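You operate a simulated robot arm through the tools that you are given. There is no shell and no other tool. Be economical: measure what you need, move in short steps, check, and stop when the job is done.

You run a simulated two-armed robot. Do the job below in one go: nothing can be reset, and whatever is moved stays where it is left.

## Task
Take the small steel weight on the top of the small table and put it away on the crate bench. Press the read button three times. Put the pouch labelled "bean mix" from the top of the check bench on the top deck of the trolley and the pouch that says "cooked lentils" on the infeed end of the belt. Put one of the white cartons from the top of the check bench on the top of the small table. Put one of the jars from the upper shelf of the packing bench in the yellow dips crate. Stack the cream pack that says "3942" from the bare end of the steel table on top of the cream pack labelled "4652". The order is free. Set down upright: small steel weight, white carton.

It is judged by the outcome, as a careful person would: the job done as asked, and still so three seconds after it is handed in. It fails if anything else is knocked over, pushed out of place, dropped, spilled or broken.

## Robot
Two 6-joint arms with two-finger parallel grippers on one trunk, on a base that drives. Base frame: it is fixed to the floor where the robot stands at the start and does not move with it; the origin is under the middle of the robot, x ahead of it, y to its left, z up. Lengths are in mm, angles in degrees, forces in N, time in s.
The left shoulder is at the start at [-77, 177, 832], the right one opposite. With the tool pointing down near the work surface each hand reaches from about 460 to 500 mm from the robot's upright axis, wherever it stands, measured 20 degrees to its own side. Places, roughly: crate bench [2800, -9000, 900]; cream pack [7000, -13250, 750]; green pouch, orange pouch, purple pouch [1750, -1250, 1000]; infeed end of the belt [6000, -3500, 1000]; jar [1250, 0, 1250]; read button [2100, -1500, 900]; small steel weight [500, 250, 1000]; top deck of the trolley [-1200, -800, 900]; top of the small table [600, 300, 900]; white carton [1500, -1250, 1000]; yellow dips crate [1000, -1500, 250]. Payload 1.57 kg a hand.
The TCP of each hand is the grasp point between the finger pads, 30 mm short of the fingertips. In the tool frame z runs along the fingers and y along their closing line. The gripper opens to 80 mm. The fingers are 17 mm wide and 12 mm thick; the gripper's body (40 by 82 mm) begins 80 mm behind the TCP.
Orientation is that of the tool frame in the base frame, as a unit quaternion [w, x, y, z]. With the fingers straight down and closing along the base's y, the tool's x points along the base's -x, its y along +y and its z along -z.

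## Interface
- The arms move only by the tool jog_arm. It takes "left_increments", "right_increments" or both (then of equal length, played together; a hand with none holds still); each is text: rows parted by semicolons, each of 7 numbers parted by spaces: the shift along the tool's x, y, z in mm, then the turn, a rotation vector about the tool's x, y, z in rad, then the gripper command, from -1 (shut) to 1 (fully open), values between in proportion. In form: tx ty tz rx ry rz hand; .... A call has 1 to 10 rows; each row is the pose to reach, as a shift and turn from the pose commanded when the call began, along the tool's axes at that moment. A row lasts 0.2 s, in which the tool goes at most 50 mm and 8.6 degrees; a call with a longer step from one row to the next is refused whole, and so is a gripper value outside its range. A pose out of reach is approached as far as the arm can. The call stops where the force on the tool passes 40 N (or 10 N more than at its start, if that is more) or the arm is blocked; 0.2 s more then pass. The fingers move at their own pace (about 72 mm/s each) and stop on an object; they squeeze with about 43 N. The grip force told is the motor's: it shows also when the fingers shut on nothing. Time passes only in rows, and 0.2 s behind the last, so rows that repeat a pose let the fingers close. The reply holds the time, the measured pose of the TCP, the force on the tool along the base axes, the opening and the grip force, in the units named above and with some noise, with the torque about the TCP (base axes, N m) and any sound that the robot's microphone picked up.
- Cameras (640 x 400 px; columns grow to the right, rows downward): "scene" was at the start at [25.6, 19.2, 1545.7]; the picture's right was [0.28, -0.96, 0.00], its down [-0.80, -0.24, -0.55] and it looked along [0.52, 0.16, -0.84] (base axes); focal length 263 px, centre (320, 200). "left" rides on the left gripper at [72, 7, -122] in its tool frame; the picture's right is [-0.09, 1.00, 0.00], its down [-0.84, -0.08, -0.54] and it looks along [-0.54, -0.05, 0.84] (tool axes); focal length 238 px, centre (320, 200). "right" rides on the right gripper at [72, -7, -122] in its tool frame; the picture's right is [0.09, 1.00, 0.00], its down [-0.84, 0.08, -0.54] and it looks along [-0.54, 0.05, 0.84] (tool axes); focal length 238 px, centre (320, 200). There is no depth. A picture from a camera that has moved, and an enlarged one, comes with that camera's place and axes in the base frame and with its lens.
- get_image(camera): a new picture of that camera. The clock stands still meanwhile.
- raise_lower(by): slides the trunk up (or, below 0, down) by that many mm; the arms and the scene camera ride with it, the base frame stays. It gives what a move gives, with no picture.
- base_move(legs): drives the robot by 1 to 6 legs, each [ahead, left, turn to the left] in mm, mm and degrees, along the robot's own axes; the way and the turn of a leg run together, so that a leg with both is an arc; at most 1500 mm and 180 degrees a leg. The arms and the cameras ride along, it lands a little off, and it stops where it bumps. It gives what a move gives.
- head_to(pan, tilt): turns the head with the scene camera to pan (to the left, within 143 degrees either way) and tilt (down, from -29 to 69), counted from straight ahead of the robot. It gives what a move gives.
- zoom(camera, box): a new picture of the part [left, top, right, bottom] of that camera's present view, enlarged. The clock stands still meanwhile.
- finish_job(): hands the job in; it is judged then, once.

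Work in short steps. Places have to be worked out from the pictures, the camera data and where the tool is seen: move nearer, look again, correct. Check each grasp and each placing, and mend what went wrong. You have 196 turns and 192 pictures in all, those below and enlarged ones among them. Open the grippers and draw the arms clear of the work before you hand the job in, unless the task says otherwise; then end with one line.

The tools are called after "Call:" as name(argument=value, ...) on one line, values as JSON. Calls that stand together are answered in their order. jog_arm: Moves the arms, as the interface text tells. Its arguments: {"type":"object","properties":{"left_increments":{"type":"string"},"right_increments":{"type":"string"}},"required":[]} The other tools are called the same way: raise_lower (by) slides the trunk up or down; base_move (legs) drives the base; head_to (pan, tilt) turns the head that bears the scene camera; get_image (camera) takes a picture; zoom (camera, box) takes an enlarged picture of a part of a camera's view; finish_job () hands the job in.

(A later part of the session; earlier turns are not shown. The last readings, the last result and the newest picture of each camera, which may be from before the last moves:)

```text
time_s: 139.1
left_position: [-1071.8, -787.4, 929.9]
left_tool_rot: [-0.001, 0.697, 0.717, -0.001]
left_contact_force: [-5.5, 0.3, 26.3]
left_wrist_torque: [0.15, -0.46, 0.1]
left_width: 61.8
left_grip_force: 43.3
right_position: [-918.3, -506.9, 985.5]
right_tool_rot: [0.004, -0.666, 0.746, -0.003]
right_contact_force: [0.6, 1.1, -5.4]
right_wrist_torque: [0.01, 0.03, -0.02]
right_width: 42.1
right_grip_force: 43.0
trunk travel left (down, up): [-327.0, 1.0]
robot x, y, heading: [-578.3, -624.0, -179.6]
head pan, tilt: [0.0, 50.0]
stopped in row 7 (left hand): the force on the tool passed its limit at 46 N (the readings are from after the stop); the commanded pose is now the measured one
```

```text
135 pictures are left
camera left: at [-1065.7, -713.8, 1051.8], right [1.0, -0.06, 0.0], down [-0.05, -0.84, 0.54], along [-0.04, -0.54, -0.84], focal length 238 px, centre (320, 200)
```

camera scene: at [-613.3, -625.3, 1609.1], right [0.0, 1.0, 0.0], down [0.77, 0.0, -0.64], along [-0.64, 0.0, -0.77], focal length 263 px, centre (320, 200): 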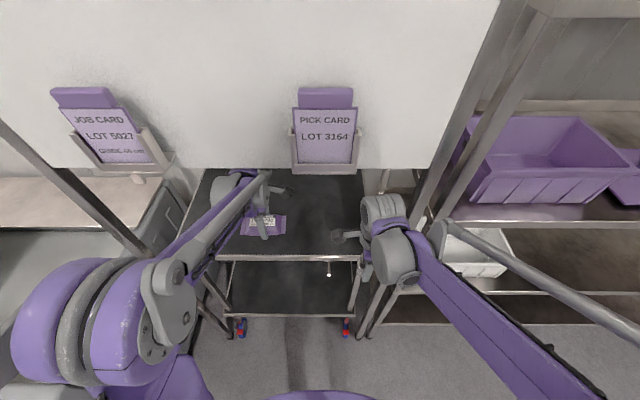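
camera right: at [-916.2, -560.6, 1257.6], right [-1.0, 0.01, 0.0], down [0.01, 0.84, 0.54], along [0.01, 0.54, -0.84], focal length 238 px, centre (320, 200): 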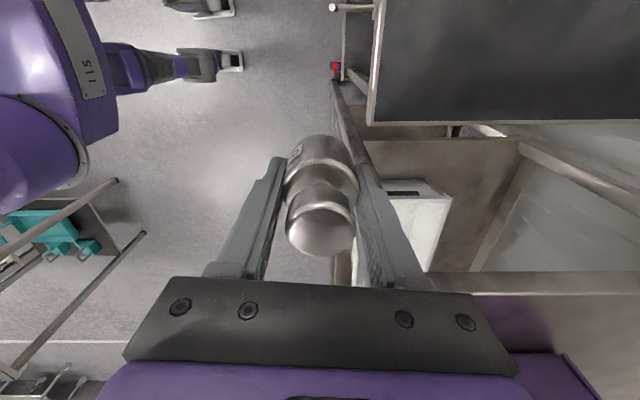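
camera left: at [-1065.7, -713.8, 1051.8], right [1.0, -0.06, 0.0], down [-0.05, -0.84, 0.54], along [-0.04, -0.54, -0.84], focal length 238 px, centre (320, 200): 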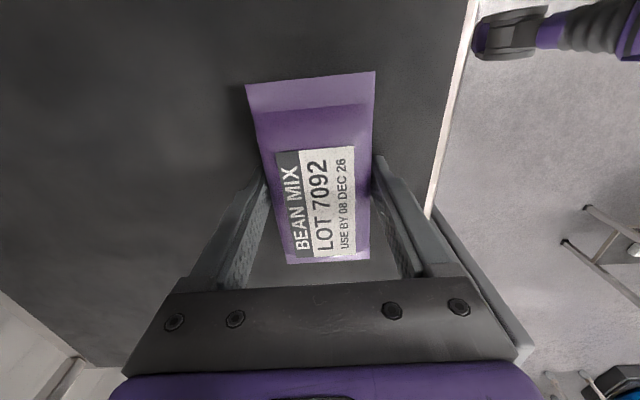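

Contact at z 930, as expected. I release and rise only 50 mm, so the wrist stays below the board.

Call:
jog_arm(left_increments="0 0 -1 0 0 0 -1; 0 0 -1 0 0 0 0.7; 0 0 -1 0 0 0 1; 0 0 -1 0 0 0 1; 0 0 -25 0 0 0 1; 0 0 -50 0 0 0 1; 0 0 -55 0 0 0 1")

Call:
get_image(camera="left")

Call:
base_move(legs=[[-350, 0, 0]])

Call:
get_image(camera="scene")

```text
time_s: 140.7
left_position: [-1067.4, -787.8, 968.1]
left_tool_rot: [0.004, 0.697, 0.717, 0.004]
left_contact_force: [-0.5, 0.7, 0.1]
left_wrist_torque: [0.01, -0.03, -0.03]
left_width: 79.9
left_grip_force: 0.1
right_position: [-919.3, -506.8, 979.6]
right_tool_rot: [0.008, -0.665, 0.747, -0.006]
right_contact_force: [-0.9, 0.2, -4.9]
right_wrist_torque: [0.01, 0.0, 0.0]
right_width: 42.1
right_grip_force: 42.9
trunk travel left (down, up): [-327.0, 1.0]
robot x, y, heading: [-578.3, -620.7, -179.9]
head pan, tilt: [0.0, 50.0]
```

```text
134 pictures are left
camera left: at [-1062.9, -714.4, 1090.3], right [1.0, -0.06, 0.01], down [-0.06, -0.84, 0.54], along [-0.03, -0.54, -0.84], focal length 238 px, centre (320, 200)
```

left: 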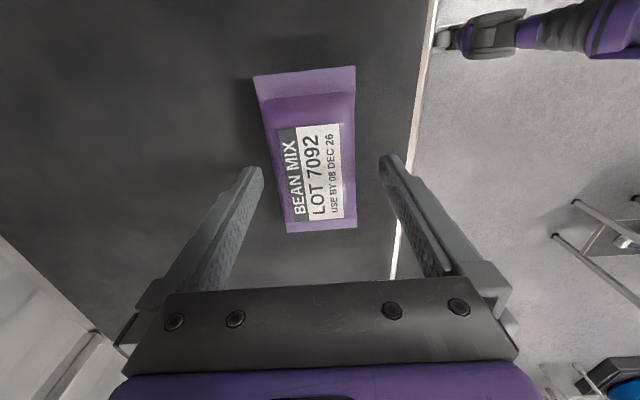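

```text
time_s: 142.9
left_position: [-725.9, -791.6, 984.1]
left_tool_rot: [0.001, 0.692, 0.722, -0.001]
left_contact_force: [0.0, -0.3, -0.2]
left_wrist_torque: [0.0, -0.03, -0.01]
left_width: 80.1
left_grip_force: 0.0
right_position: [-577.3, -506.4, 985.6]
right_tool_rot: [0.004, -0.671, 0.741, -0.003]
right_contact_force: [0.2, -0.4, -6.4]
right_wrist_torque: [0.07, 0.02, 0.0]
right_width: 42.4
right_grip_force: 42.9
trunk travel left (down, up): [-327.0, 1.0]
robot x, y, heading: [-236.2, -621.2, -179.3]
head pan, tilt: [0.0, 50.0]
```

```text
133 pictures are left
camera scene: at [-270.1, -622.6, 1609.3], right [-0.02, 1.0, 0.0], down [0.77, 0.01, -0.64], along [-0.64, -0.01, -0.77], focal length 263 px, centre (320, 200)
```

scene: 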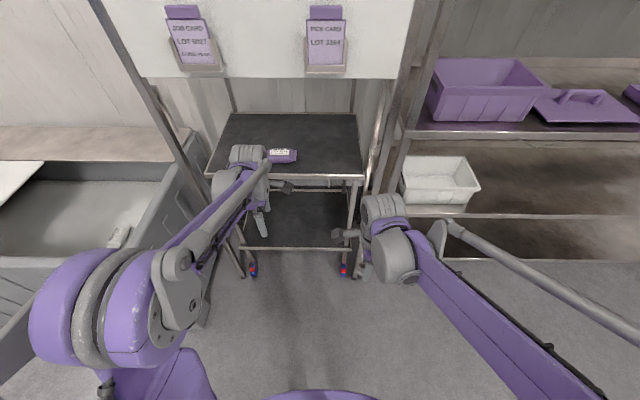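

Bean mix is on the deck. Next the READ button and the lentils, both reachable from the check bench's far end; I turn round and drive down the aisle.

Call:
base_move(legs=[[0, 0, 179.3], [1450, 0, 0], [1450, 0, 0]])

Call:
head_to(pan=-50, tilt=35)

Call:
get_image(camera="scene")

```text
time_s: 164.2
left_position: [3146.4, -507.3, 983.5]
left_tool_rot: [0.001, -0.705, 0.709, 0.0]
left_contact_force: [0.7, -0.6, -0.6]
left_wrist_torque: [0.01, 0.0, 0.01]
left_width: 80.1
left_grip_force: 0.1
right_position: [2983.7, -783.6, 985.3]
right_tool_rot: [-0.004, 0.758, 0.652, -0.004]
right_contact_force: [0.0, 0.2, -5.1]
right_wrist_torque: [-0.06, -0.01, 0.02]
right_width: 42.4
right_grip_force: 42.9
trunk travel left (down, up): [-327.0, 1.0]
robot x, y, heading: [2649.1, -654.1, -1.9]
head pan, tilt: [0.0, 50.0]
```

```text
time_s: 165.4
left_position: [3145.3, -508.7, 984.2]
left_tool_rot: [0.001, -0.705, 0.709, 0.0]
left_contact_force: [0.4, 0.5, -0.4]
left_wrist_torque: [-0.01, 0.01, -0.03]
left_width: 79.9
left_grip_force: 0.1
right_position: [2983.2, -784.8, 984.7]
right_tool_rot: [-0.003, 0.758, 0.652, -0.005]
right_contact_force: [0.2, -0.5, -4.4]
right_wrist_torque: [-0.03, 0.01, 0.0]
right_width: 42.5
right_grip_force: 43.8
trunk travel left (down, up): [-327.0, 1.0]
robot x, y, heading: [2643.5, -653.9, -2.2]
head pan, tilt: [-50.0, 35.0]
```

```text
132 pictures are left
camera scene: at [2659.0, -722.0, 1630.8], right [-0.79, -0.62, 0.0], down [-0.35, 0.45, -0.82], along [0.51, -0.64, -0.57], focal length 263 px, centre (320, 200)
```

scene: 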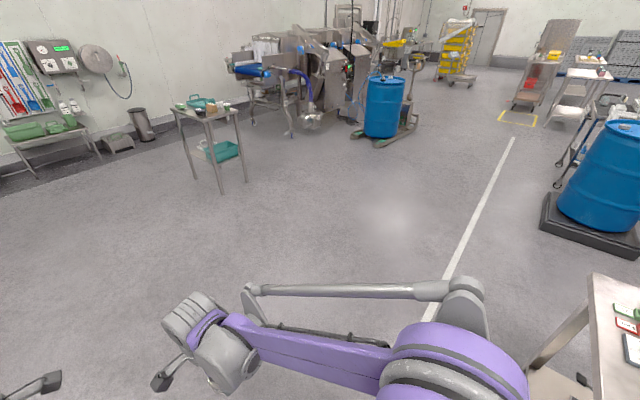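

The floor beyond the bench end is free. I raise both hands, go round, and face the bench end.

Call:
jog_arm(left_increments="0 0 -45 0 0 0 1; 0 0 -90 0 0 0 1; 0 0 -135 0 0 0 1; 0 0 -170 0 0 0 1", right_increments="0 0 -45 0 0 0 -1; 0 0 -90 0 0 0 -1; 0 0 -135 0 0 0 -1; 0 0 -170 0 0 0 -1")

Call:
base_move(legs=[[140, 0, 0], [0, -740, 0], [0, 0, -178]])

Call:
head_to(pan=0, tilt=50)

Call:
get_image(camera="scene")

```text
time_s: 166.4
left_position: [3145.6, -509.2, 1154.5]
left_tool_rot: [0.0, -0.705, 0.71, 0.001]
left_contact_force: [0.4, 0.1, 0.7]
left_wrist_torque: [0.03, -0.02, -0.01]
left_width: 79.9
left_grip_force: 0.1
right_position: [2987.8, -782.9, 1158.4]
right_tool_rot: [-0.003, 0.758, 0.652, -0.004]
right_contact_force: [-0.7, 0.9, -3.9]
right_wrist_torque: [-0.03, -0.04, -0.01]
right_width: 42.1
right_grip_force: 43.0
trunk travel left (down, up): [-327.0, 1.0]
robot x, y, heading: [2648.1, -652.9, -2.1]
head pan, tilt: [-50.0, 35.0]
```

```text
time_s: 181.6
left_position: [2286.6, -1568.3, 1154.0]
left_tool_rot: [0.0, 0.694, 0.72, -0.001]
left_contact_force: [-0.5, 1.2, -0.2]
left_wrist_torque: [-0.01, 0.0, -0.01]
left_width: 79.9
left_grip_force: 0.1
right_position: [2432.5, -1286.6, 1157.3]
right_tool_rot: [0.004, -0.669, 0.744, -0.004]
right_contact_force: [0.3, 0.5, -5.3]
right_wrist_torque: [0.03, -0.01, 0.01]
right_width: 42.4
right_grip_force: 43.1
trunk travel left (down, up): [-327.0, 1.0]
robot x, y, heading: [2774.9, -1401.1, -179.6]
head pan, tilt: [-50.0, 35.0]
```

```text
time_s: 182.8
left_position: [2285.7, -1567.8, 1153.6]
left_tool_rot: [0.0, 0.694, 0.72, -0.001]
left_contact_force: [0.1, -0.2, -0.3]
left_wrist_torque: [-0.02, 0.02, -0.03]
left_width: 79.7
left_grip_force: 0.2
right_position: [2432.8, -1287.7, 1156.3]
right_tool_rot: [0.004, -0.669, 0.744, -0.003]
right_contact_force: [-0.5, -0.5, -5.1]
right_wrist_torque: [0.0, -0.05, 0.05]
right_width: 42.3
right_grip_force: 42.9
trunk travel left (down, up): [-327.0, 1.0]
robot x, y, heading: [2780.5, -1403.1, -179.3]
head pan, tilt: [0.0, 50.0]
```

```text
131 pictures are left
camera scene: at [2742.6, -1403.2, 1609.1], right [-0.01, 1.0, 0.0], down [0.77, 0.01, -0.64], along [-0.64, -0.01, -0.77], focal length 263 px, centre (320, 200)
```

scene: 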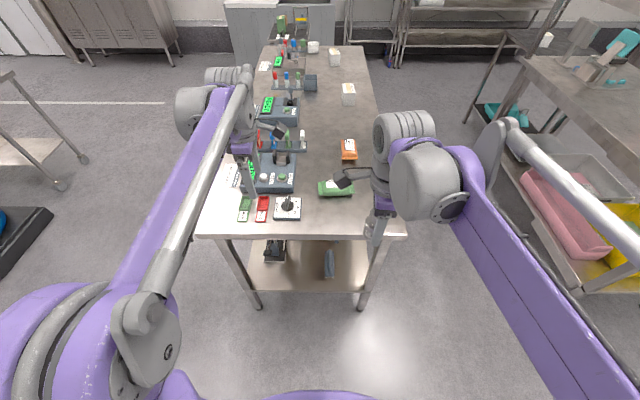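

Zoom on the scale and the green pouch.

Call:
zoom(camera="scene", box=[220, 130, 380, 230])

Call:
get_image(camera="left")

```text
4.00 times, centred on (300, 180) of scene
camera zoom: at [2742.6, -1403.2, 1609.1], right [-0.01, 1.0, 0.0], down [0.77, 0.01, -0.64], along [-0.64, -0.01, -0.77], focal length 1053 px, centre (400, 280)
```

zoom: 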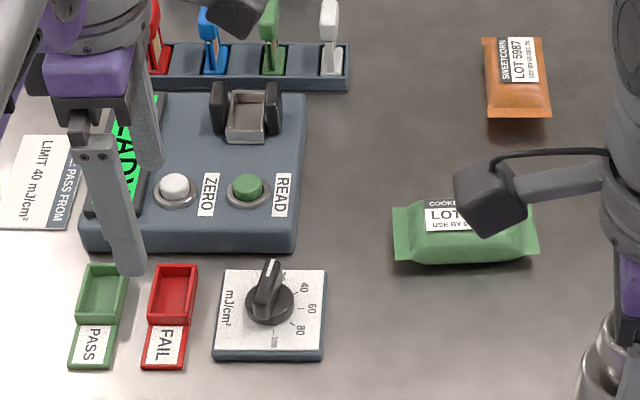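

```text
129 pictures are left
camera left: at [2291.1, -1495.6, 1275.5], right [1.0, -0.06, 0.0], down [-0.05, -0.84, 0.54], along [-0.03, -0.54, -0.84], focal length 238 px, centre (320, 200)
```

left: 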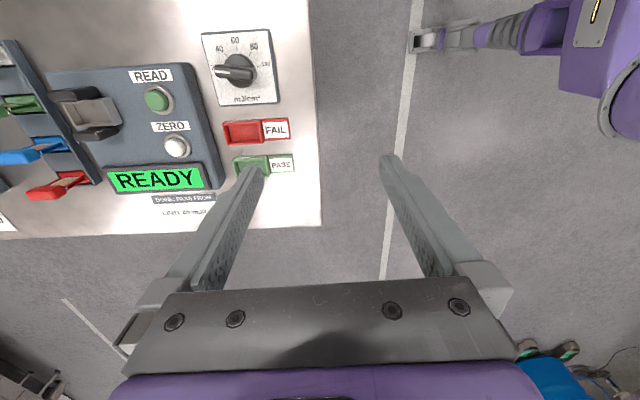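

READ button at about (2070, −1545, 933), and the green pouch (COOKED …) at (2094, −1353). I drive in 220 mm, close the left fingers, and check.

Call:
base_move(legs=[[220, 0, 0]])

Call:
jog_arm(left_increments="8 0 30 0 0 0 -1; 16 0 60 0 0 0 -1; 23 0 90 0 0 0 -1; 23 0 90 0 0 0 -1")

Call:
get_image(camera="left")

Call:
zoom(camera="scene", box=[220, 200, 380, 300])

```text
time_s: 184.4
left_position: [2064.0, -1572.0, 1153.8]
left_tool_rot: [0.001, 0.692, 0.722, -0.001]
left_contact_force: [-0.2, 0.2, -0.1]
left_wrist_torque: [0.03, 0.0, 0.01]
left_width: 80.2
left_grip_force: 0.0
right_position: [2210.1, -1290.2, 1157.3]
right_tool_rot: [0.004, -0.669, 0.743, -0.003]
right_contact_force: [-0.3, 0.1, -5.0]
right_wrist_torque: [0.05, 0.02, -0.02]
right_width: 42.2
right_grip_force: 42.9
trunk travel left (down, up): [-327.0, 1.0]
robot x, y, heading: [2552.4, -1404.7, -179.1]
head pan, tilt: [0.0, 50.0]
```

```text
time_s: 185.4
left_position: [2062.7, -1550.0, 1063.8]
left_tool_rot: [0.0, 0.693, 0.721, -0.001]
left_contact_force: [-0.7, -0.2, -0.1]
left_wrist_torque: [-0.01, 0.02, 0.0]
left_width: 0.0
left_grip_force: 21.2
right_position: [2209.5, -1291.0, 1155.6]
right_tool_rot: [0.004, -0.67, 0.742, -0.003]
right_contact_force: [0.7, 0.1, -4.3]
right_wrist_torque: [0.04, 0.01, 0.02]
right_width: 42.0
right_grip_force: 42.9
trunk travel left (down, up): [-327.0, 1.0]
robot x, y, heading: [2555.8, -1403.3, -179.4]
head pan, tilt: [0.0, 50.0]
```

```text
128 pictures are left
camera left: at [2067.9, -1476.5, 1186.1], right [1.0, -0.05, 0.0], down [-0.04, -0.84, 0.54], along [-0.03, -0.54, -0.84], focal length 238 px, centre (320, 200)
```

left: 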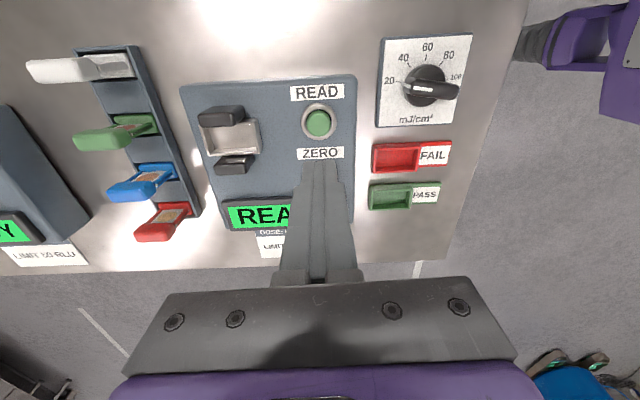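

```text
4.00 times, centred on (300, 250) of scene
camera zoom: at [2520.2, -1405.9, 1609.1], right [-0.01, 1.0, 0.0], down [0.77, 0.01, -0.64], along [-0.64, -0.01, -0.77], focal length 1053 px, centre (400, 0)
```

zoom: 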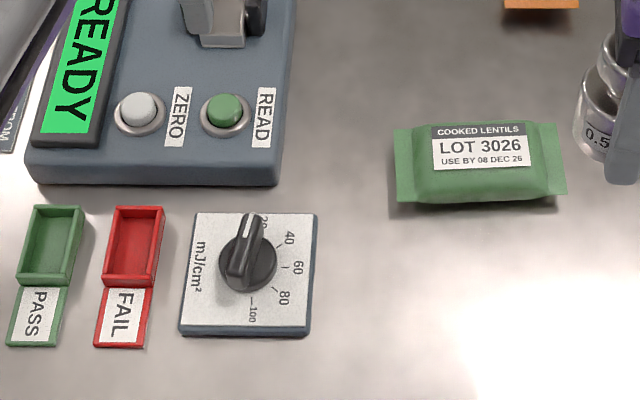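

Label reads COOKED LENTILS. The button is 7 mm ahead in tool x and 3 mm in −y of the fingers; I centre and lower to just above it.

Call:
jog_arm(left_increments="7 -3 40 0 0 0 -1; 7 -3 80 0 0 0 -1; 7 -3 90 0 0 0 -1")

Call:
get_image(camera="left")

Call:
zoom(camera="scene", box=[220, 180, 332, 250])

```text
time_s: 186.2
left_position: [2059.5, -1541.7, 972.9]
left_tool_rot: [0.001, 0.693, 0.721, 0.0]
left_contact_force: [-0.6, 0.7, -0.1]
left_wrist_torque: [0.02, 0.03, 0.0]
left_width: 0.3
left_grip_force: 21.5
right_position: [2208.4, -1291.6, 1158.1]
right_tool_rot: [0.005, -0.669, 0.743, -0.003]
right_contact_force: [0.0, 0.2, -5.2]
right_wrist_torque: [0.02, -0.02, 0.0]
right_width: 42.2
right_grip_force: 42.9
trunk travel left (down, up): [-327.0, 1.0]
robot x, y, heading: [2551.0, -1403.3, -179.1]
head pan, tilt: [0.0, 50.0]
```

```text
126 pictures are left
camera left: at [2064.8, -1469.3, 1094.9], right [1.0, -0.05, 0.0], down [-0.04, -0.84, 0.54], along [-0.03, -0.54, -0.84], focal length 238 px, centre (320, 200)
```

left: 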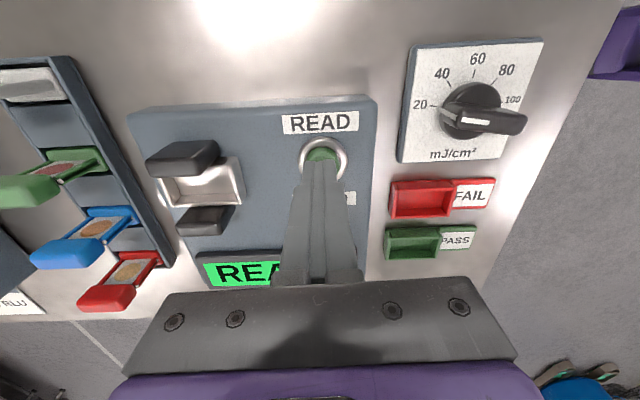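

```text
5.71 times, centred on (276, 215) of scene
camera zoom: at [2519.7, -1405.7, 1609.1], right [-0.01, 1.0, 0.0], down [0.77, 0.01, -0.64], along [-0.64, -0.01, -0.77], focal length 1505 px, centre (571, 114)
```

zoom: 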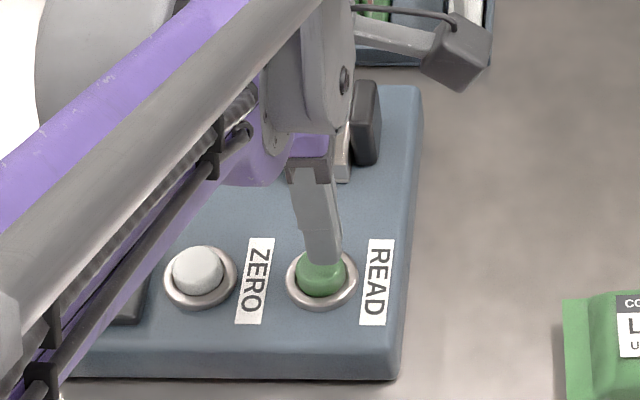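

The fingertips are right above READ. I press down in small steps.

Call:
jog_arm(left_increments="0 1 3 0 0 0 -1; 0 1 6 0 0 0 -1; 0 1 8 0 0 0 -1; 0 1 10 0 0 0 -1; 0 1 12 0 0 0 -1; 0 1 14 0 0 0 -1")

```text
time_s: 187.7
left_position: [2060.6, -1541.6, 958.9]
left_tool_rot: [0.001, 0.692, 0.721, 0.0]
left_contact_force: [-0.7, 2.1, 2.0]
left_wrist_torque: [0.07, 0.03, -0.02]
left_width: 0.0
left_grip_force: 21.0
right_position: [2209.4, -1290.6, 1156.4]
right_tool_rot: [0.004, -0.669, 0.743, -0.003]
right_contact_force: [-0.4, -0.3, -3.9]
right_wrist_torque: [0.05, -0.04, 0.0]
right_width: 42.3
right_grip_force: 42.8
trunk travel left (down, up): [-327.0, 1.0]
robot x, y, heading: [2553.7, -1403.4, -179.2]
head pan, tilt: [0.0, 50.0]
```

Light contact (2 N) at z 959. I continue pressing.

Call:
jog_arm(left_increments="0 0 1.5 0 0 0 -1; 0 0 3 0 0 0 -1")

```text
time_s: 188.2
left_position: [2060.8, -1542.2, 956.8]
left_tool_rot: [0.0, 0.693, 0.721, -0.001]
left_contact_force: [1.1, 1.6, 3.6]
left_wrist_torque: [0.05, -0.03, -0.04]
left_width: 0.0
left_grip_force: 21.2
right_position: [2210.1, -1291.8, 1157.1]
right_tool_rot: [0.004, -0.67, 0.742, -0.003]
right_contact_force: [-0.9, -0.4, -5.1]
right_wrist_torque: [0.02, -0.04, -0.02]
right_width: 42.4
right_grip_force: 42.6
trunk travel left (down, up): [-327.0, 1.0]
robot x, y, heading: [2556.2, -1403.6, -179.2]
head pan, tilt: [0.0, 50.0]
heard: click
```

Click: first press. I release by 12 mm and look at the display.

Call:
jog_arm(left_increments="0 0 -6 0 0 0 -1; 0 0 -12 0 0 0 -1; 0 0 -12 0 0 0 -1")

Call:
get_image(camera="left")

```text
time_s: 189.1
left_position: [2060.5, -1543.2, 968.3]
left_tool_rot: [0.001, 0.693, 0.721, -0.001]
left_contact_force: [-0.1, -0.5, 0.4]
left_wrist_torque: [0.0, 0.01, -0.01]
left_width: 0.0
left_grip_force: 21.0
right_position: [2208.5, -1290.5, 1157.4]
right_tool_rot: [0.005, -0.67, 0.743, -0.003]
right_contact_force: [-0.6, -0.7, -5.6]
right_wrist_torque: [0.02, 0.02, -0.02]
right_width: 42.3
right_grip_force: 43.0
trunk travel left (down, up): [-327.0, 1.0]
robot x, y, heading: [2551.5, -1405.6, -179.4]
head pan, tilt: [0.0, 50.0]
```

```text
124 pictures are left
camera left: at [2065.0, -1469.9, 1090.5], right [1.0, -0.05, 0.0], down [-0.04, -0.84, 0.54], along [-0.03, -0.54, -0.84], focal length 238 px, centre (320, 200)
```

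left: 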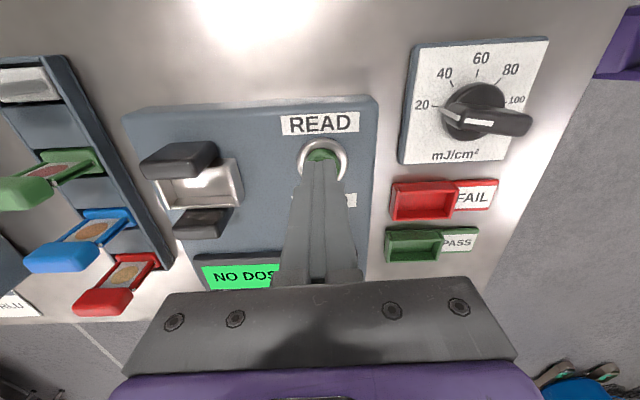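

The display changed to "NO DOSE…", so the press registered. Second press and release.

Call:
jog_arm(left_increments="0 0 6 0 0 0 -1; 0 0 9 0 0 0 -1; 0 0 11 0 0 0 -1; 0 0 12.5 0 0 0 -1")

Call:
jog_arm(left_increments="0 0 -6 0 0 0 -1; 0 0 -12.5 0 0 0 -1; 0 0 -12.5 0 0 0 -1")

```text
time_s: 190.1
left_position: [2060.4, -1542.6, 956.7]
left_tool_rot: [0.001, 0.693, 0.721, -0.001]
left_contact_force: [-1.4, -0.8, 3.6]
left_wrist_torque: [-0.06, 0.03, -0.05]
left_width: 0.0
left_grip_force: 21.5
right_position: [2209.3, -1292.4, 1156.6]
right_tool_rot: [0.005, -0.669, 0.743, -0.003]
right_contact_force: [-0.6, -0.1, -4.3]
right_wrist_torque: [0.02, -0.01, 0.0]
right_width: 42.4
right_grip_force: 42.7
trunk travel left (down, up): [-327.0, 1.0]
robot x, y, heading: [2554.1, -1405.0, -179.2]
head pan, tilt: [0.0, 50.0]
heard: click
```

```text
time_s: 190.8
left_position: [2061.2, -1541.4, 969.4]
left_tool_rot: [0.0, 0.693, 0.721, -0.001]
left_contact_force: [0.4, 0.6, -0.1]
left_wrist_torque: [-0.02, 0.03, 0.05]
left_width: 0.0
left_grip_force: 20.6
right_position: [2208.9, -1291.5, 1156.5]
right_tool_rot: [0.005, -0.67, 0.742, -0.004]
right_contact_force: [-0.6, 0.2, -3.8]
right_wrist_torque: [0.03, 0.03, 0.0]
right_width: 42.3
right_grip_force: 42.7
trunk travel left (down, up): [-327.0, 1.0]
robot x, y, heading: [2554.3, -1407.6, -179.4]
head pan, tilt: [0.0, 50.0]
```

Second click heard. Third press, then rise well clear.

Call:
jog_arm(left_increments="0 0 6 0 0 0 -1; 0 0 9 0 0 0 -1; 0 0 11 0 0 0 -1; 0 0 12.5 0 0 0 -1")

Call:
jog_arm(left_increments="0 0 -10 0 0 0 -1; 0 0 -50 0 0 0 -1; 0 0 -95 0 0 0 0; 0 0 -140 0 0 0 1; 0 0 -180 0 0 0 1")

Call:
get_image(camera="left")

```text
time_s: 191.8
left_position: [2059.9, -1541.9, 957.0]
left_tool_rot: [0.0, 0.692, 0.722, -0.001]
left_contact_force: [0.0, 0.3, 2.1]
left_wrist_torque: [0.0, 0.05, 0.02]
left_width: 0.1
left_grip_force: 21.2
right_position: [2208.0, -1293.1, 1156.6]
right_tool_rot: [0.004, -0.669, 0.743, -0.003]
right_contact_force: [-0.5, -0.2, -4.3]
right_wrist_torque: [-0.01, 0.02, -0.01]
right_width: 42.4
right_grip_force: 42.6
trunk travel left (down, up): [-327.0, 1.0]
robot x, y, heading: [2556.1, -1404.2, -179.5]
head pan, tilt: [0.0, 50.0]
heard: click
```

```text
time_s: 193.1
left_position: [2061.7, -1544.6, 1137.7]
left_tool_rot: [0.0, 0.692, 0.722, 0.0]
left_contact_force: [-0.5, -0.5, 0.1]
left_wrist_torque: [0.02, 0.03, -0.06]
left_width: 80.2
left_grip_force: 0.1
right_position: [2209.3, -1290.8, 1157.2]
right_tool_rot: [0.004, -0.67, 0.742, -0.003]
right_contact_force: [-0.4, -0.5, -5.0]
right_wrist_torque: [-0.03, 0.02, 0.01]
right_width: 42.3
right_grip_force: 43.0
trunk travel left (down, up): [-327.0, 1.0]
robot x, y, heading: [2553.6, -1405.2, -179.3]
head pan, tilt: [0.0, 50.0]
```

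```text
123 pictures are left
camera left: at [2066.5, -1472.9, 1259.6], right [1.0, -0.05, 0.0], down [-0.04, -0.84, 0.54], along [-0.03, -0.54, -0.84], focal length 238 px, centre (320, 200)
```

left: 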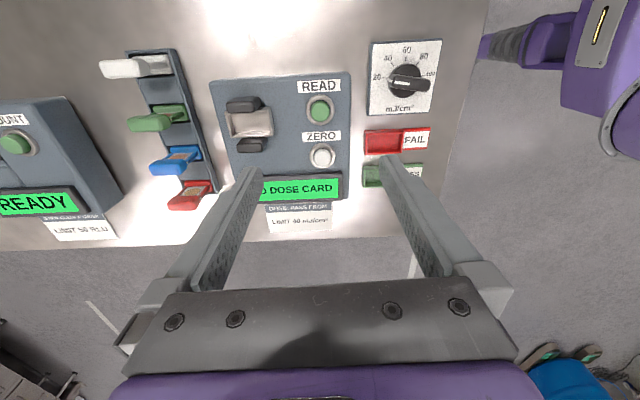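

Three clicks heard. Now I shift right so the left hand comes over the lentils pouch at about (2098, −1352).

Call:
base_move(legs=[[0, -190, -0.5]])

Call:
jog_arm(left_increments="0 20 30 0 0 0 1; 0 37 60 0 0 0 1; 0 37 90 0 0 0 1")

Call:
get_image(camera="left")

```text
time_s: 195.3
left_position: [2058.0, -1357.9, 1136.1]
left_tool_rot: [0.001, 0.696, 0.718, -0.001]
left_contact_force: [-0.1, 0.0, -0.2]
left_wrist_torque: [-0.01, 0.01, -0.01]
left_width: 80.0
left_grip_force: 0.0
right_position: [2208.2, -1104.7, 1156.4]
right_tool_rot: [0.003, -0.665, 0.747, -0.003]
right_contact_force: [-0.3, -0.2, -5.3]
right_wrist_torque: [0.01, 0.0, -0.02]
right_width: 42.1
right_grip_force: 43.0
trunk travel left (down, up): [-327.0, 1.0]
robot x, y, heading: [2552.4, -1221.1, -180.0]
head pan, tilt: [0.0, 50.0]
```

```text
time_s: 196.1
left_position: [2095.9, -1355.8, 1046.5]
left_tool_rot: [0.0, 0.696, 0.718, -0.001]
left_contact_force: [0.5, 0.0, -0.9]
left_wrist_torque: [-0.01, -0.03, 0.0]
left_width: 80.0
left_grip_force: 0.0
right_position: [2208.3, -1105.1, 1156.9]
right_tool_rot: [0.004, -0.666, 0.746, -0.002]
right_contact_force: [-0.9, 0.0, -4.4]
right_wrist_torque: [0.02, -0.02, -0.01]
right_width: 42.6
right_grip_force: 43.1
trunk travel left (down, up): [-327.0, 1.0]
robot x, y, heading: [2552.0, -1224.0, -179.7]
head pan, tilt: [0.0, 50.0]
```

```text
122 pictures are left
camera left: at [2101.4, -1283.3, 1168.9], right [1.0, -0.06, 0.0], down [-0.05, -0.84, 0.54], along [-0.03, -0.54, -0.84], focal length 238 px, centre (320, 200)
```

left: 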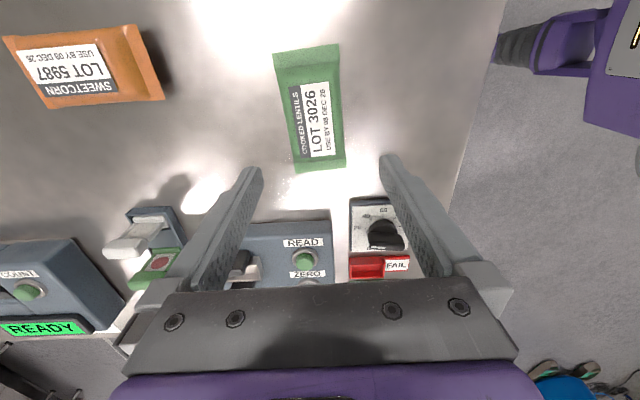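

Pouch centre is 16 mm ahead in tool x and 8 mm in −y; orientation matches. I lower to z 915 and close.

Call:
jog_arm(left_increments="8 -4 40 0 0 0 1; 16 -8 80 0 0 0 1; 16 -8 115 0 0 0 1; 16 -8 131 0 0 0 1; 16 -8 131 0 0 0 -1; 16 -8 131 0 0 0 -1; 16 -8 131 0 0 0 -1")

Call:
get_image(camera="left")

```text
time_s: 197.7
left_position: [2088.5, -1341.4, 917.2]
left_tool_rot: [0.001, 0.697, 0.717, 0.0]
left_contact_force: [0.5, -0.1, 0.2]
left_wrist_torque: [0.05, -0.01, 0.0]
left_width: 61.9
left_grip_force: 43.2
right_position: [2208.9, -1104.1, 1156.2]
right_tool_rot: [0.003, -0.666, 0.746, -0.003]
right_contact_force: [-0.4, -0.2, -4.5]
right_wrist_torque: [0.07, 0.03, 0.01]
right_width: 42.2
right_grip_force: 42.8
trunk travel left (down, up): [-327.0, 1.0]
robot x, y, heading: [2555.0, -1220.6, -180.2]
head pan, tilt: [0.0, 50.0]
```

```text
121 pictures are left
camera left: at [2094.2, -1268.4, 1038.8], right [1.0, -0.06, 0.0], down [-0.05, -0.84, 0.54], along [-0.03, -0.54, -0.84], focal length 238 px, centre (320, 200)
```

left: 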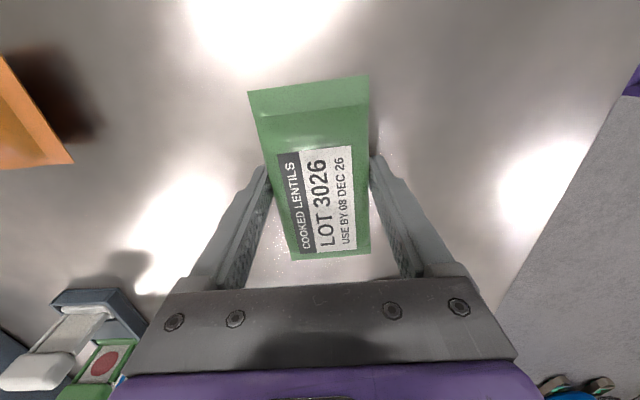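

Gripped. I lift, back away, and drive toward the belt infeed near (6000, −3450), stopping about 1.3 m short.

Call:
jog_arm(left_increments="0 0 -45 0 0 0 -1; 0 0 -90 0 0 0 -1; 0 0 -135 0 0 0 -1; 0 0 -180 0 0 0 -1; 0 0 -225 0 0 0 -1")

Call:
base_move(legs=[[-320, 0, 0], [0, 0, 138], [1247, 0, 0], [1247, 0, 0]])

Call:
head_to(pan=5, tilt=20)

Call:
get_image(camera="scene")

```text
time_s: 198.9
left_position: [2084.0, -1340.2, 1144.9]
left_tool_rot: [0.001, 0.696, 0.718, 0.0]
left_contact_force: [0.2, -0.2, -1.7]
left_wrist_torque: [0.03, -0.01, 0.01]
left_width: 62.0
left_grip_force: 43.2
right_position: [2209.5, -1104.5, 1156.8]
right_tool_rot: [0.004, -0.666, 0.746, -0.003]
right_contact_force: [-0.1, 0.6, -4.7]
right_wrist_torque: [0.05, 0.0, 0.03]
right_width: 42.1
right_grip_force: 43.0
trunk travel left (down, up): [-327.0, 1.0]
robot x, y, heading: [2551.6, -1224.9, -179.9]
head pan, tilt: [0.0, 50.0]
```

```text
time_s: 218.3
left_position: [5029.3, -3249.9, 1143.6]
left_tool_rot: [0.0, -0.398, 0.917, 0.0]
left_contact_force: [0.0, 0.0, -1.5]
left_wrist_torque: [-0.03, 0.05, 0.0]
left_width: 61.6
left_grip_force: 42.9
right_position: [4775.2, -3329.4, 1155.9]
right_tool_rot: [-0.005, 0.944, 0.33, -0.002]
right_contact_force: [-0.3, -0.5, -4.8]
right_wrist_torque: [-0.02, 0.01, 0.01]
right_width: 42.3
right_grip_force: 43.1
trunk travel left (down, up): [-327.0, 1.0]
robot x, y, heading: [4613.6, -3006.1, -45.1]
head pan, tilt: [0.0, 50.0]
```

```text
time_s: 219.3
left_position: [5029.8, -3250.5, 1144.3]
left_tool_rot: [0.002, -0.399, 0.917, 0.0]
left_contact_force: [-0.2, 0.3, -2.0]
left_wrist_torque: [0.01, 0.01, 0.01]
left_width: 61.4
left_grip_force: 43.3
right_position: [4776.1, -3329.7, 1157.0]
right_tool_rot: [-0.005, 0.944, 0.331, -0.002]
right_contact_force: [0.1, -0.1, -3.9]
right_wrist_torque: [0.01, 0.02, 0.02]
right_width: 42.3
right_grip_force: 43.1
trunk travel left (down, up): [-327.0, 1.0]
robot x, y, heading: [4616.1, -3001.0, -44.5]
head pan, tilt: [5.0, 20.0]
```

```text
120 pictures are left
camera scene: at [4655.2, -3033.3, 1654.6], right [-0.64, -0.77, 0.0], down [-0.26, 0.22, -0.94], along [0.72, -0.6, -0.34], focal length 263 px, centre (320, 200)
```

scene: 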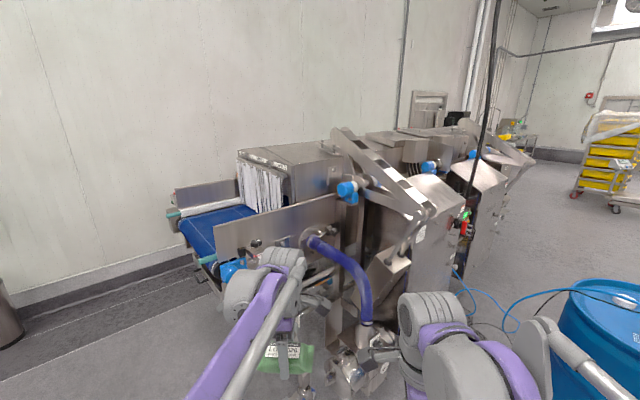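

The belt runs along −y with its open end at about y −3308, x 5850–6390. I go round to stand north of it, facing −y.

Call:
base_move(legs=[[0, 0, 44.5], [0, 330, 0], [1380, 0, 0], [0, 0, -90]])

Call:
head_to(pan=0, tilt=40)

Call:
get_image(camera="scene")

Call:
get_image(camera="left")

```text
time_s: 234.9
left_position: [6094.6, -3151.6, 1143.1]
left_tool_rot: [0.0, -0.024, 1.0, -0.001]
left_contact_force: [0.3, -0.4, -1.5]
left_wrist_torque: [0.01, -0.01, 0.02]
left_width: 61.5
left_grip_force: 43.1
right_position: [5858.5, -3031.2, 1157.1]
right_tool_rot: [-0.006, 0.999, -0.046, -0.001]
right_contact_force: [1.2, 0.2, -5.2]
right_wrist_torque: [0.01, -0.02, -0.01]
right_width: 42.4
right_grip_force: 43.0
trunk travel left (down, up): [-327.0, 1.0]
robot x, y, heading: [5971.5, -2683.9, -88.7]
head pan, tilt: [5.0, 20.0]
```

```text
time_s: 235.8
left_position: [6094.6, -3150.8, 1144.2]
left_tool_rot: [0.0, -0.026, 1.0, 0.0]
left_contact_force: [0.6, 0.6, -1.1]
left_wrist_torque: [0.0, 0.01, 0.04]
left_width: 61.6
left_grip_force: 43.3
right_position: [5857.8, -3030.6, 1155.5]
right_tool_rot: [-0.006, 0.999, -0.047, 0.0]
right_contact_force: [-0.8, -0.7, -4.3]
right_wrist_torque: [0.02, 0.0, -0.04]
right_width: 42.3
right_grip_force: 42.8
trunk travel left (down, up): [-327.0, 1.0]
robot x, y, heading: [5966.3, -2683.2, -88.7]
head pan, tilt: [0.0, 40.0]
```

```text
119 pictures are left
camera scene: at [5968.7, -2727.7, 1623.3], right [-1.0, -0.02, 0.0], down [-0.01, 0.64, -0.77], along [0.02, -0.77, -0.64], focal length 263 px, centre (320, 200)
```

scene: 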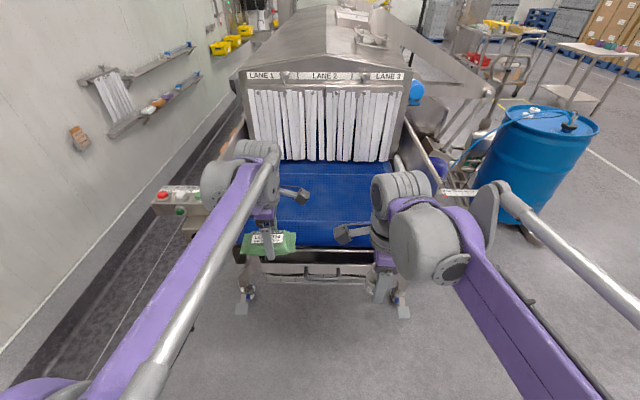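

```text
118 pictures are left
camera left: at [6024.2, -3148.2, 1265.7], right [0.04, 1.0, 0.0], down [0.84, -0.04, 0.54], along [0.54, -0.02, -0.84], focal length 238 px, centre (320, 200)
```

left: 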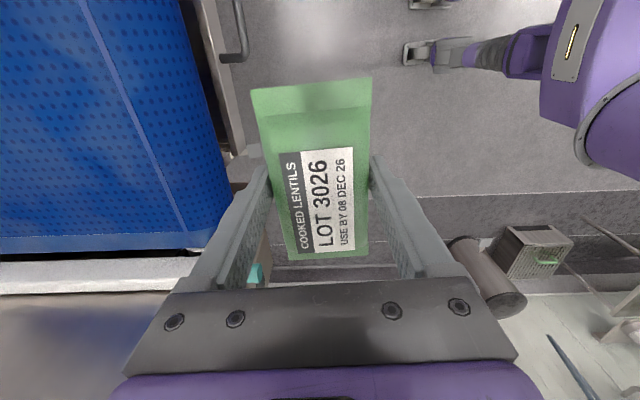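

The belt surface is at about z 965, clear, with its end at y −3308. I advance 255 mm and lower the pouch to about z 1040.

Call:
base_move(legs=[[255, 0, 0]])

Call:
jog_arm(left_increments="0 0 40 0 0 0 -1; 0 0 80 0 0 0 -1; 0 0 104 0 0 0 -1")

Call:
get_image(camera="left")

Call:
get_image(camera="scene")

```text
time_s: 237.6
left_position: [6098.2, -3406.2, 1143.5]
left_tool_rot: [0.001, -0.023, 1.0, 0.0]
left_contact_force: [0.4, -0.5, -1.4]
left_wrist_torque: [0.01, 0.01, -0.04]
left_width: 61.5
left_grip_force: 42.5
right_position: [5862.7, -3286.0, 1156.7]
right_tool_rot: [-0.006, 0.999, -0.049, -0.001]
right_contact_force: [0.6, 0.2, -5.5]
right_wrist_torque: [-0.02, -0.01, -0.02]
right_width: 42.3
right_grip_force: 43.6
trunk travel left (down, up): [-327.0, 1.0]
robot x, y, heading: [5974.7, -2938.5, -89.2]
head pan, tilt: [0.0, 40.0]
```

```text
time_s: 238.4
left_position: [6096.3, -3407.2, 1049.8]
left_tool_rot: [0.001, -0.023, 1.0, -0.001]
left_contact_force: [-0.7, -0.1, 36.9]
left_wrist_torque: [1.11, 0.27, 0.01]
left_width: 61.4
left_grip_force: 42.9
right_position: [5862.2, -3285.5, 1157.0]
right_tool_rot: [-0.004, 0.999, -0.049, -0.001]
right_contact_force: [-0.5, 0.1, -4.8]
right_wrist_torque: [0.0, 0.01, 0.01]
right_width: 42.2
right_grip_force: 43.2
trunk travel left (down, up): [-327.0, 1.0]
robot x, y, heading: [5970.2, -2938.7, -89.0]
head pan, tilt: [0.0, 40.0]
stopped in row 3 (left hand): the force on the tool passed its limit at 139 N (the readings are from after the stop); the commanded pose is now the measured one
```

```text
117 pictures are left
camera left: at [6025.2, -3402.6, 1171.8], right [0.05, 1.0, 0.0], down [0.84, -0.04, 0.54], along [0.54, -0.03, -0.84], focal length 238 px, centre (320, 200)
```

left: 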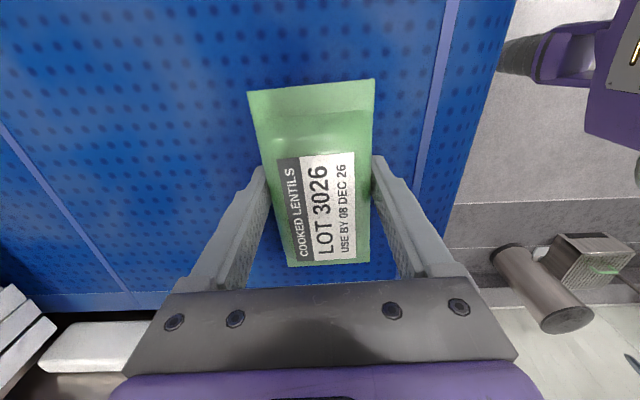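

```text
116 pictures are left
camera scene: at [5973.1, -2980.4, 1623.6], right [-1.0, -0.02, 0.0], down [-0.01, 0.64, -0.77], along [0.01, -0.77, -0.64], focal length 263 px, centre (320, 200)
```

scene: 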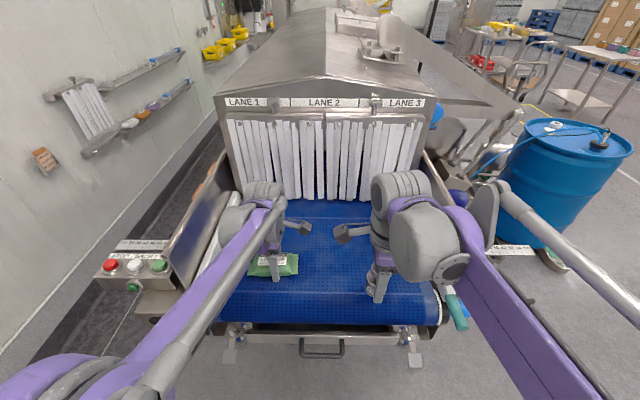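

Belt reached at TCP z 1050. I relieve the force, release, and rise.

Call:
jog_arm(left_increments="0 0 -2 0 0 0 -1; 0 0 -2 0 0 0 0.7; 0 0 -2 0 0 0 1; 0 0 -2 0 0 0 1; 0 0 -40 0 0 0 1; 0 0 -85 0 0 0 1; 0 0 -120 0 0 0 1")

Call:
get_image(camera="left")

```text
time_s: 240.0
left_position: [6095.7, -3406.0, 1165.4]
left_tool_rot: [0.001, -0.022, 1.0, 0.0]
left_contact_force: [0.0, -0.6, 0.4]
left_wrist_torque: [0.0, 0.02, 0.04]
left_width: 79.9
left_grip_force: 0.1
right_position: [5861.7, -3286.3, 1155.6]
right_tool_rot: [-0.005, 0.999, -0.05, -0.002]
right_contact_force: [0.2, 0.7, -4.9]
right_wrist_torque: [0.02, 0.02, 0.0]
right_width: 42.5
right_grip_force: 42.8
trunk travel left (down, up): [-327.0, 1.0]
robot x, y, heading: [5973.2, -2941.0, -89.2]
head pan, tilt: [0.0, 40.0]
```

```text
115 pictures are left
camera left: at [6025.0, -3403.0, 1288.0], right [0.05, 1.0, 0.0], down [0.84, -0.04, 0.54], along [0.54, -0.02, -0.84], focal length 238 px, centre (320, 200)
```

left: 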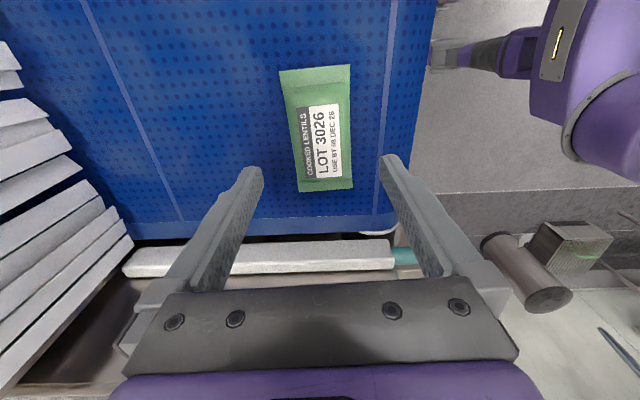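

Lentils are on the infeed end. I back out and go west to about x 3300, then look south for the route to the crate bench.

Call:
base_move(legs=[[-300, 0, -0.8], [0, -1350, 0], [0, -1350, 0]])

Call:
head_to(pan=0, tilt=15)

Call:
get_image(camera="scene")

```text
time_s: 264.6
left_position: [3480.0, -3156.3, 1166.4]
left_tool_rot: [0.001, -0.023, 1.0, 0.0]
left_contact_force: [0.6, -0.3, -0.3]
left_wrist_torque: [0.03, 0.0, 0.01]
left_width: 79.9
left_grip_force: 0.1
right_position: [3245.6, -3036.8, 1157.5]
right_tool_rot: [-0.005, 0.999, -0.049, 0.0]
right_contact_force: [-0.5, -0.2, -5.1]
right_wrist_torque: [0.04, 0.01, 0.02]
right_width: 42.1
right_grip_force: 42.5
trunk travel left (down, up): [-327.0, 1.0]
robot x, y, heading: [3353.2, -2693.3, -88.9]
head pan, tilt: [0.0, 40.0]
```

```text
time_s: 265.4
left_position: [3480.9, -3156.4, 1165.8]
left_tool_rot: [0.001, -0.023, 1.0, 0.0]
left_contact_force: [-0.9, 0.2, 0.0]
left_wrist_torque: [0.02, 0.02, 0.01]
left_width: 79.9
left_grip_force: 0.1
right_position: [3245.4, -3036.3, 1157.9]
right_tool_rot: [-0.005, 0.999, -0.048, 0.0]
right_contact_force: [0.3, -0.1, -4.7]
right_wrist_torque: [0.0, 0.02, -0.03]
right_width: 42.2
right_grip_force: 43.4
trunk travel left (down, up): [-327.0, 1.0]
robot x, y, heading: [3356.0, -2688.7, -89.2]
head pan, tilt: [0.0, 15.0]
```

```text
114 pictures are left
camera scene: at [3357.8, -2741.8, 1662.7], right [-1.0, -0.02, 0.0], down [0.0, 0.26, -0.97], along [0.02, -0.97, -0.26], focal length 263 px, centre (320, 200)
```

scene: 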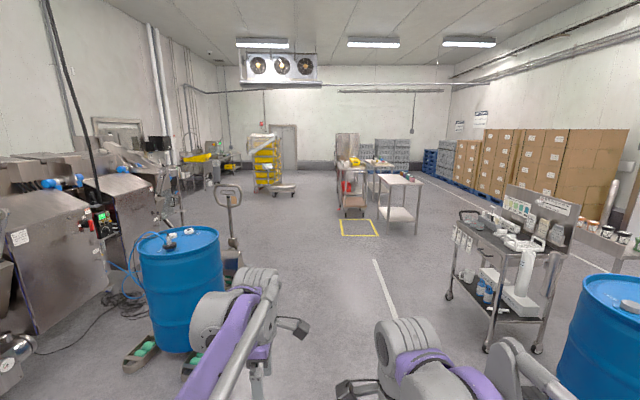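

The corridor at x ≈ 3350 is free. I drive 3.9 m south and look again.

Call:
base_move(legs=[[1300, 0, 0], [1300, 0, 0], [1300, 0, 0]])

Call:
head_to(pan=-5, tilt=18)

Call:
get_image(camera="scene")

```text
time_s: 284.2
left_position: [3577.1, -7039.2, 1166.0]
left_tool_rot: [0.002, -0.021, 1.0, 0.0]
left_contact_force: [-0.2, 0.4, -0.2]
left_wrist_torque: [0.0, -0.04, 0.0]
left_width: 80.1
left_grip_force: 0.0
right_position: [3342.9, -6917.8, 1156.4]
right_tool_rot: [-0.005, 0.999, -0.051, -0.001]
right_contact_force: [0.2, 0.5, -4.4]
right_wrist_torque: [-0.01, 0.06, -0.02]
right_width: 42.0
right_grip_force: 43.3
trunk travel left (down, up): [-327.0, 1.0]
robot x, y, heading: [3456.7, -6570.2, -88.9]
head pan, tilt: [0.0, 15.0]
```

```text
time_s: 284.8
left_position: [3576.3, -7038.9, 1165.7]
left_tool_rot: [0.001, -0.022, 1.0, 0.0]
left_contact_force: [0.5, 1.2, 0.0]
left_wrist_torque: [0.01, 0.02, 0.0]
left_width: 79.7
left_grip_force: 0.1
right_position: [3343.6, -6918.9, 1157.3]
right_tool_rot: [-0.005, 0.999, -0.051, -0.001]
right_contact_force: [0.1, 0.3, -5.1]
right_wrist_torque: [-0.01, 0.01, 0.01]
right_width: 42.0
right_grip_force: 43.1
trunk travel left (down, up): [-327.0, 1.0]
robot x, y, heading: [3455.1, -6573.4, -88.9]
head pan, tilt: [-5.0, 18.0]
```

```text
113 pictures are left
camera scene: at [3447.5, -6624.1, 1657.9], right [-1.0, 0.07, 0.0], down [0.02, 0.31, -0.95], along [-0.07, -0.95, -0.31], focal length 263 px, centre (320, 200)
```

scene: 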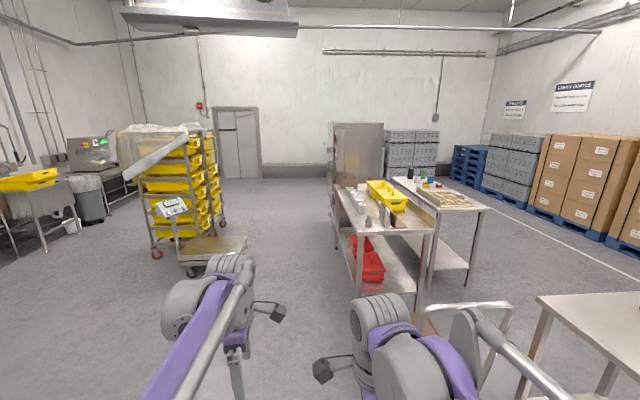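

The crate bench (yellow crates) spans about x 2545–3085, y −8150…−9480. Zoom on its contents.

Call:
zoom(camera="scene", box=[320, 160, 500, 300])

```text
2.86 times, centred on (410, 230) of scene
camera zoom: at [3447.5, -6624.1, 1657.9], right [-1.0, 0.07, 0.0], down [0.02, 0.31, -0.95], along [-0.07, -0.95, -0.31], focal length 752 px, centre (63, 114)
```

zoom: 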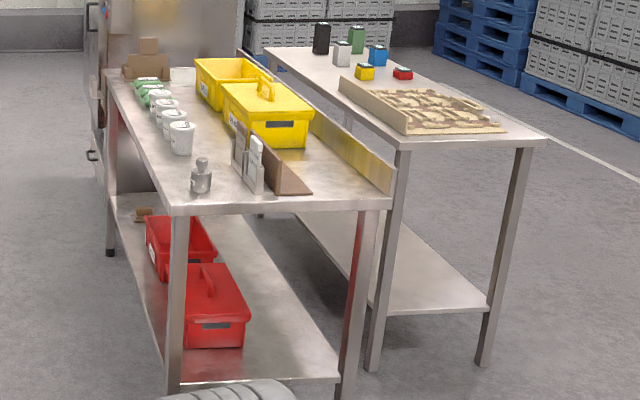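

A 0.5 kg weight's companion stands near the north corner, so I'll put ours beside it. Something tubular stands at the lower right; I check before driving there.

Call:
head_to(pan=-35, tilt=40)

Call:
get_image(camera="scene")

```text
time_s: 285.8
left_position: [3577.0, -7039.4, 1166.3]
left_tool_rot: [0.0, -0.021, 1.0, 0.0]
left_contact_force: [-0.5, 0.7, 0.0]
left_wrist_torque: [0.03, -0.02, 0.03]
left_width: 80.2
left_grip_force: 0.1
right_position: [3342.8, -6918.5, 1156.5]
right_tool_rot: [-0.005, 0.999, -0.051, 0.0]
right_contact_force: [1.0, 0.1, -4.9]
right_wrist_torque: [0.02, 0.02, -0.01]
right_width: 42.0
right_grip_force: 43.4
trunk travel left (down, up): [-327.0, 1.0]
robot x, y, heading: [3456.6, -6575.5, -89.4]
head pan, tilt: [-35.0, 40.0]
```

```text
111 pictures are left
camera scene: at [3406.5, -6601.2, 1623.3], right [-0.83, 0.56, 0.0], down [0.36, 0.53, -0.77], along [-0.43, -0.63, -0.64], focal length 263 px, centre (320, 200)
```

scene: 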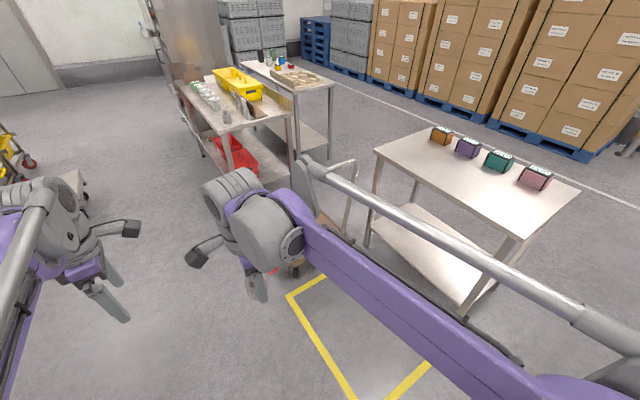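

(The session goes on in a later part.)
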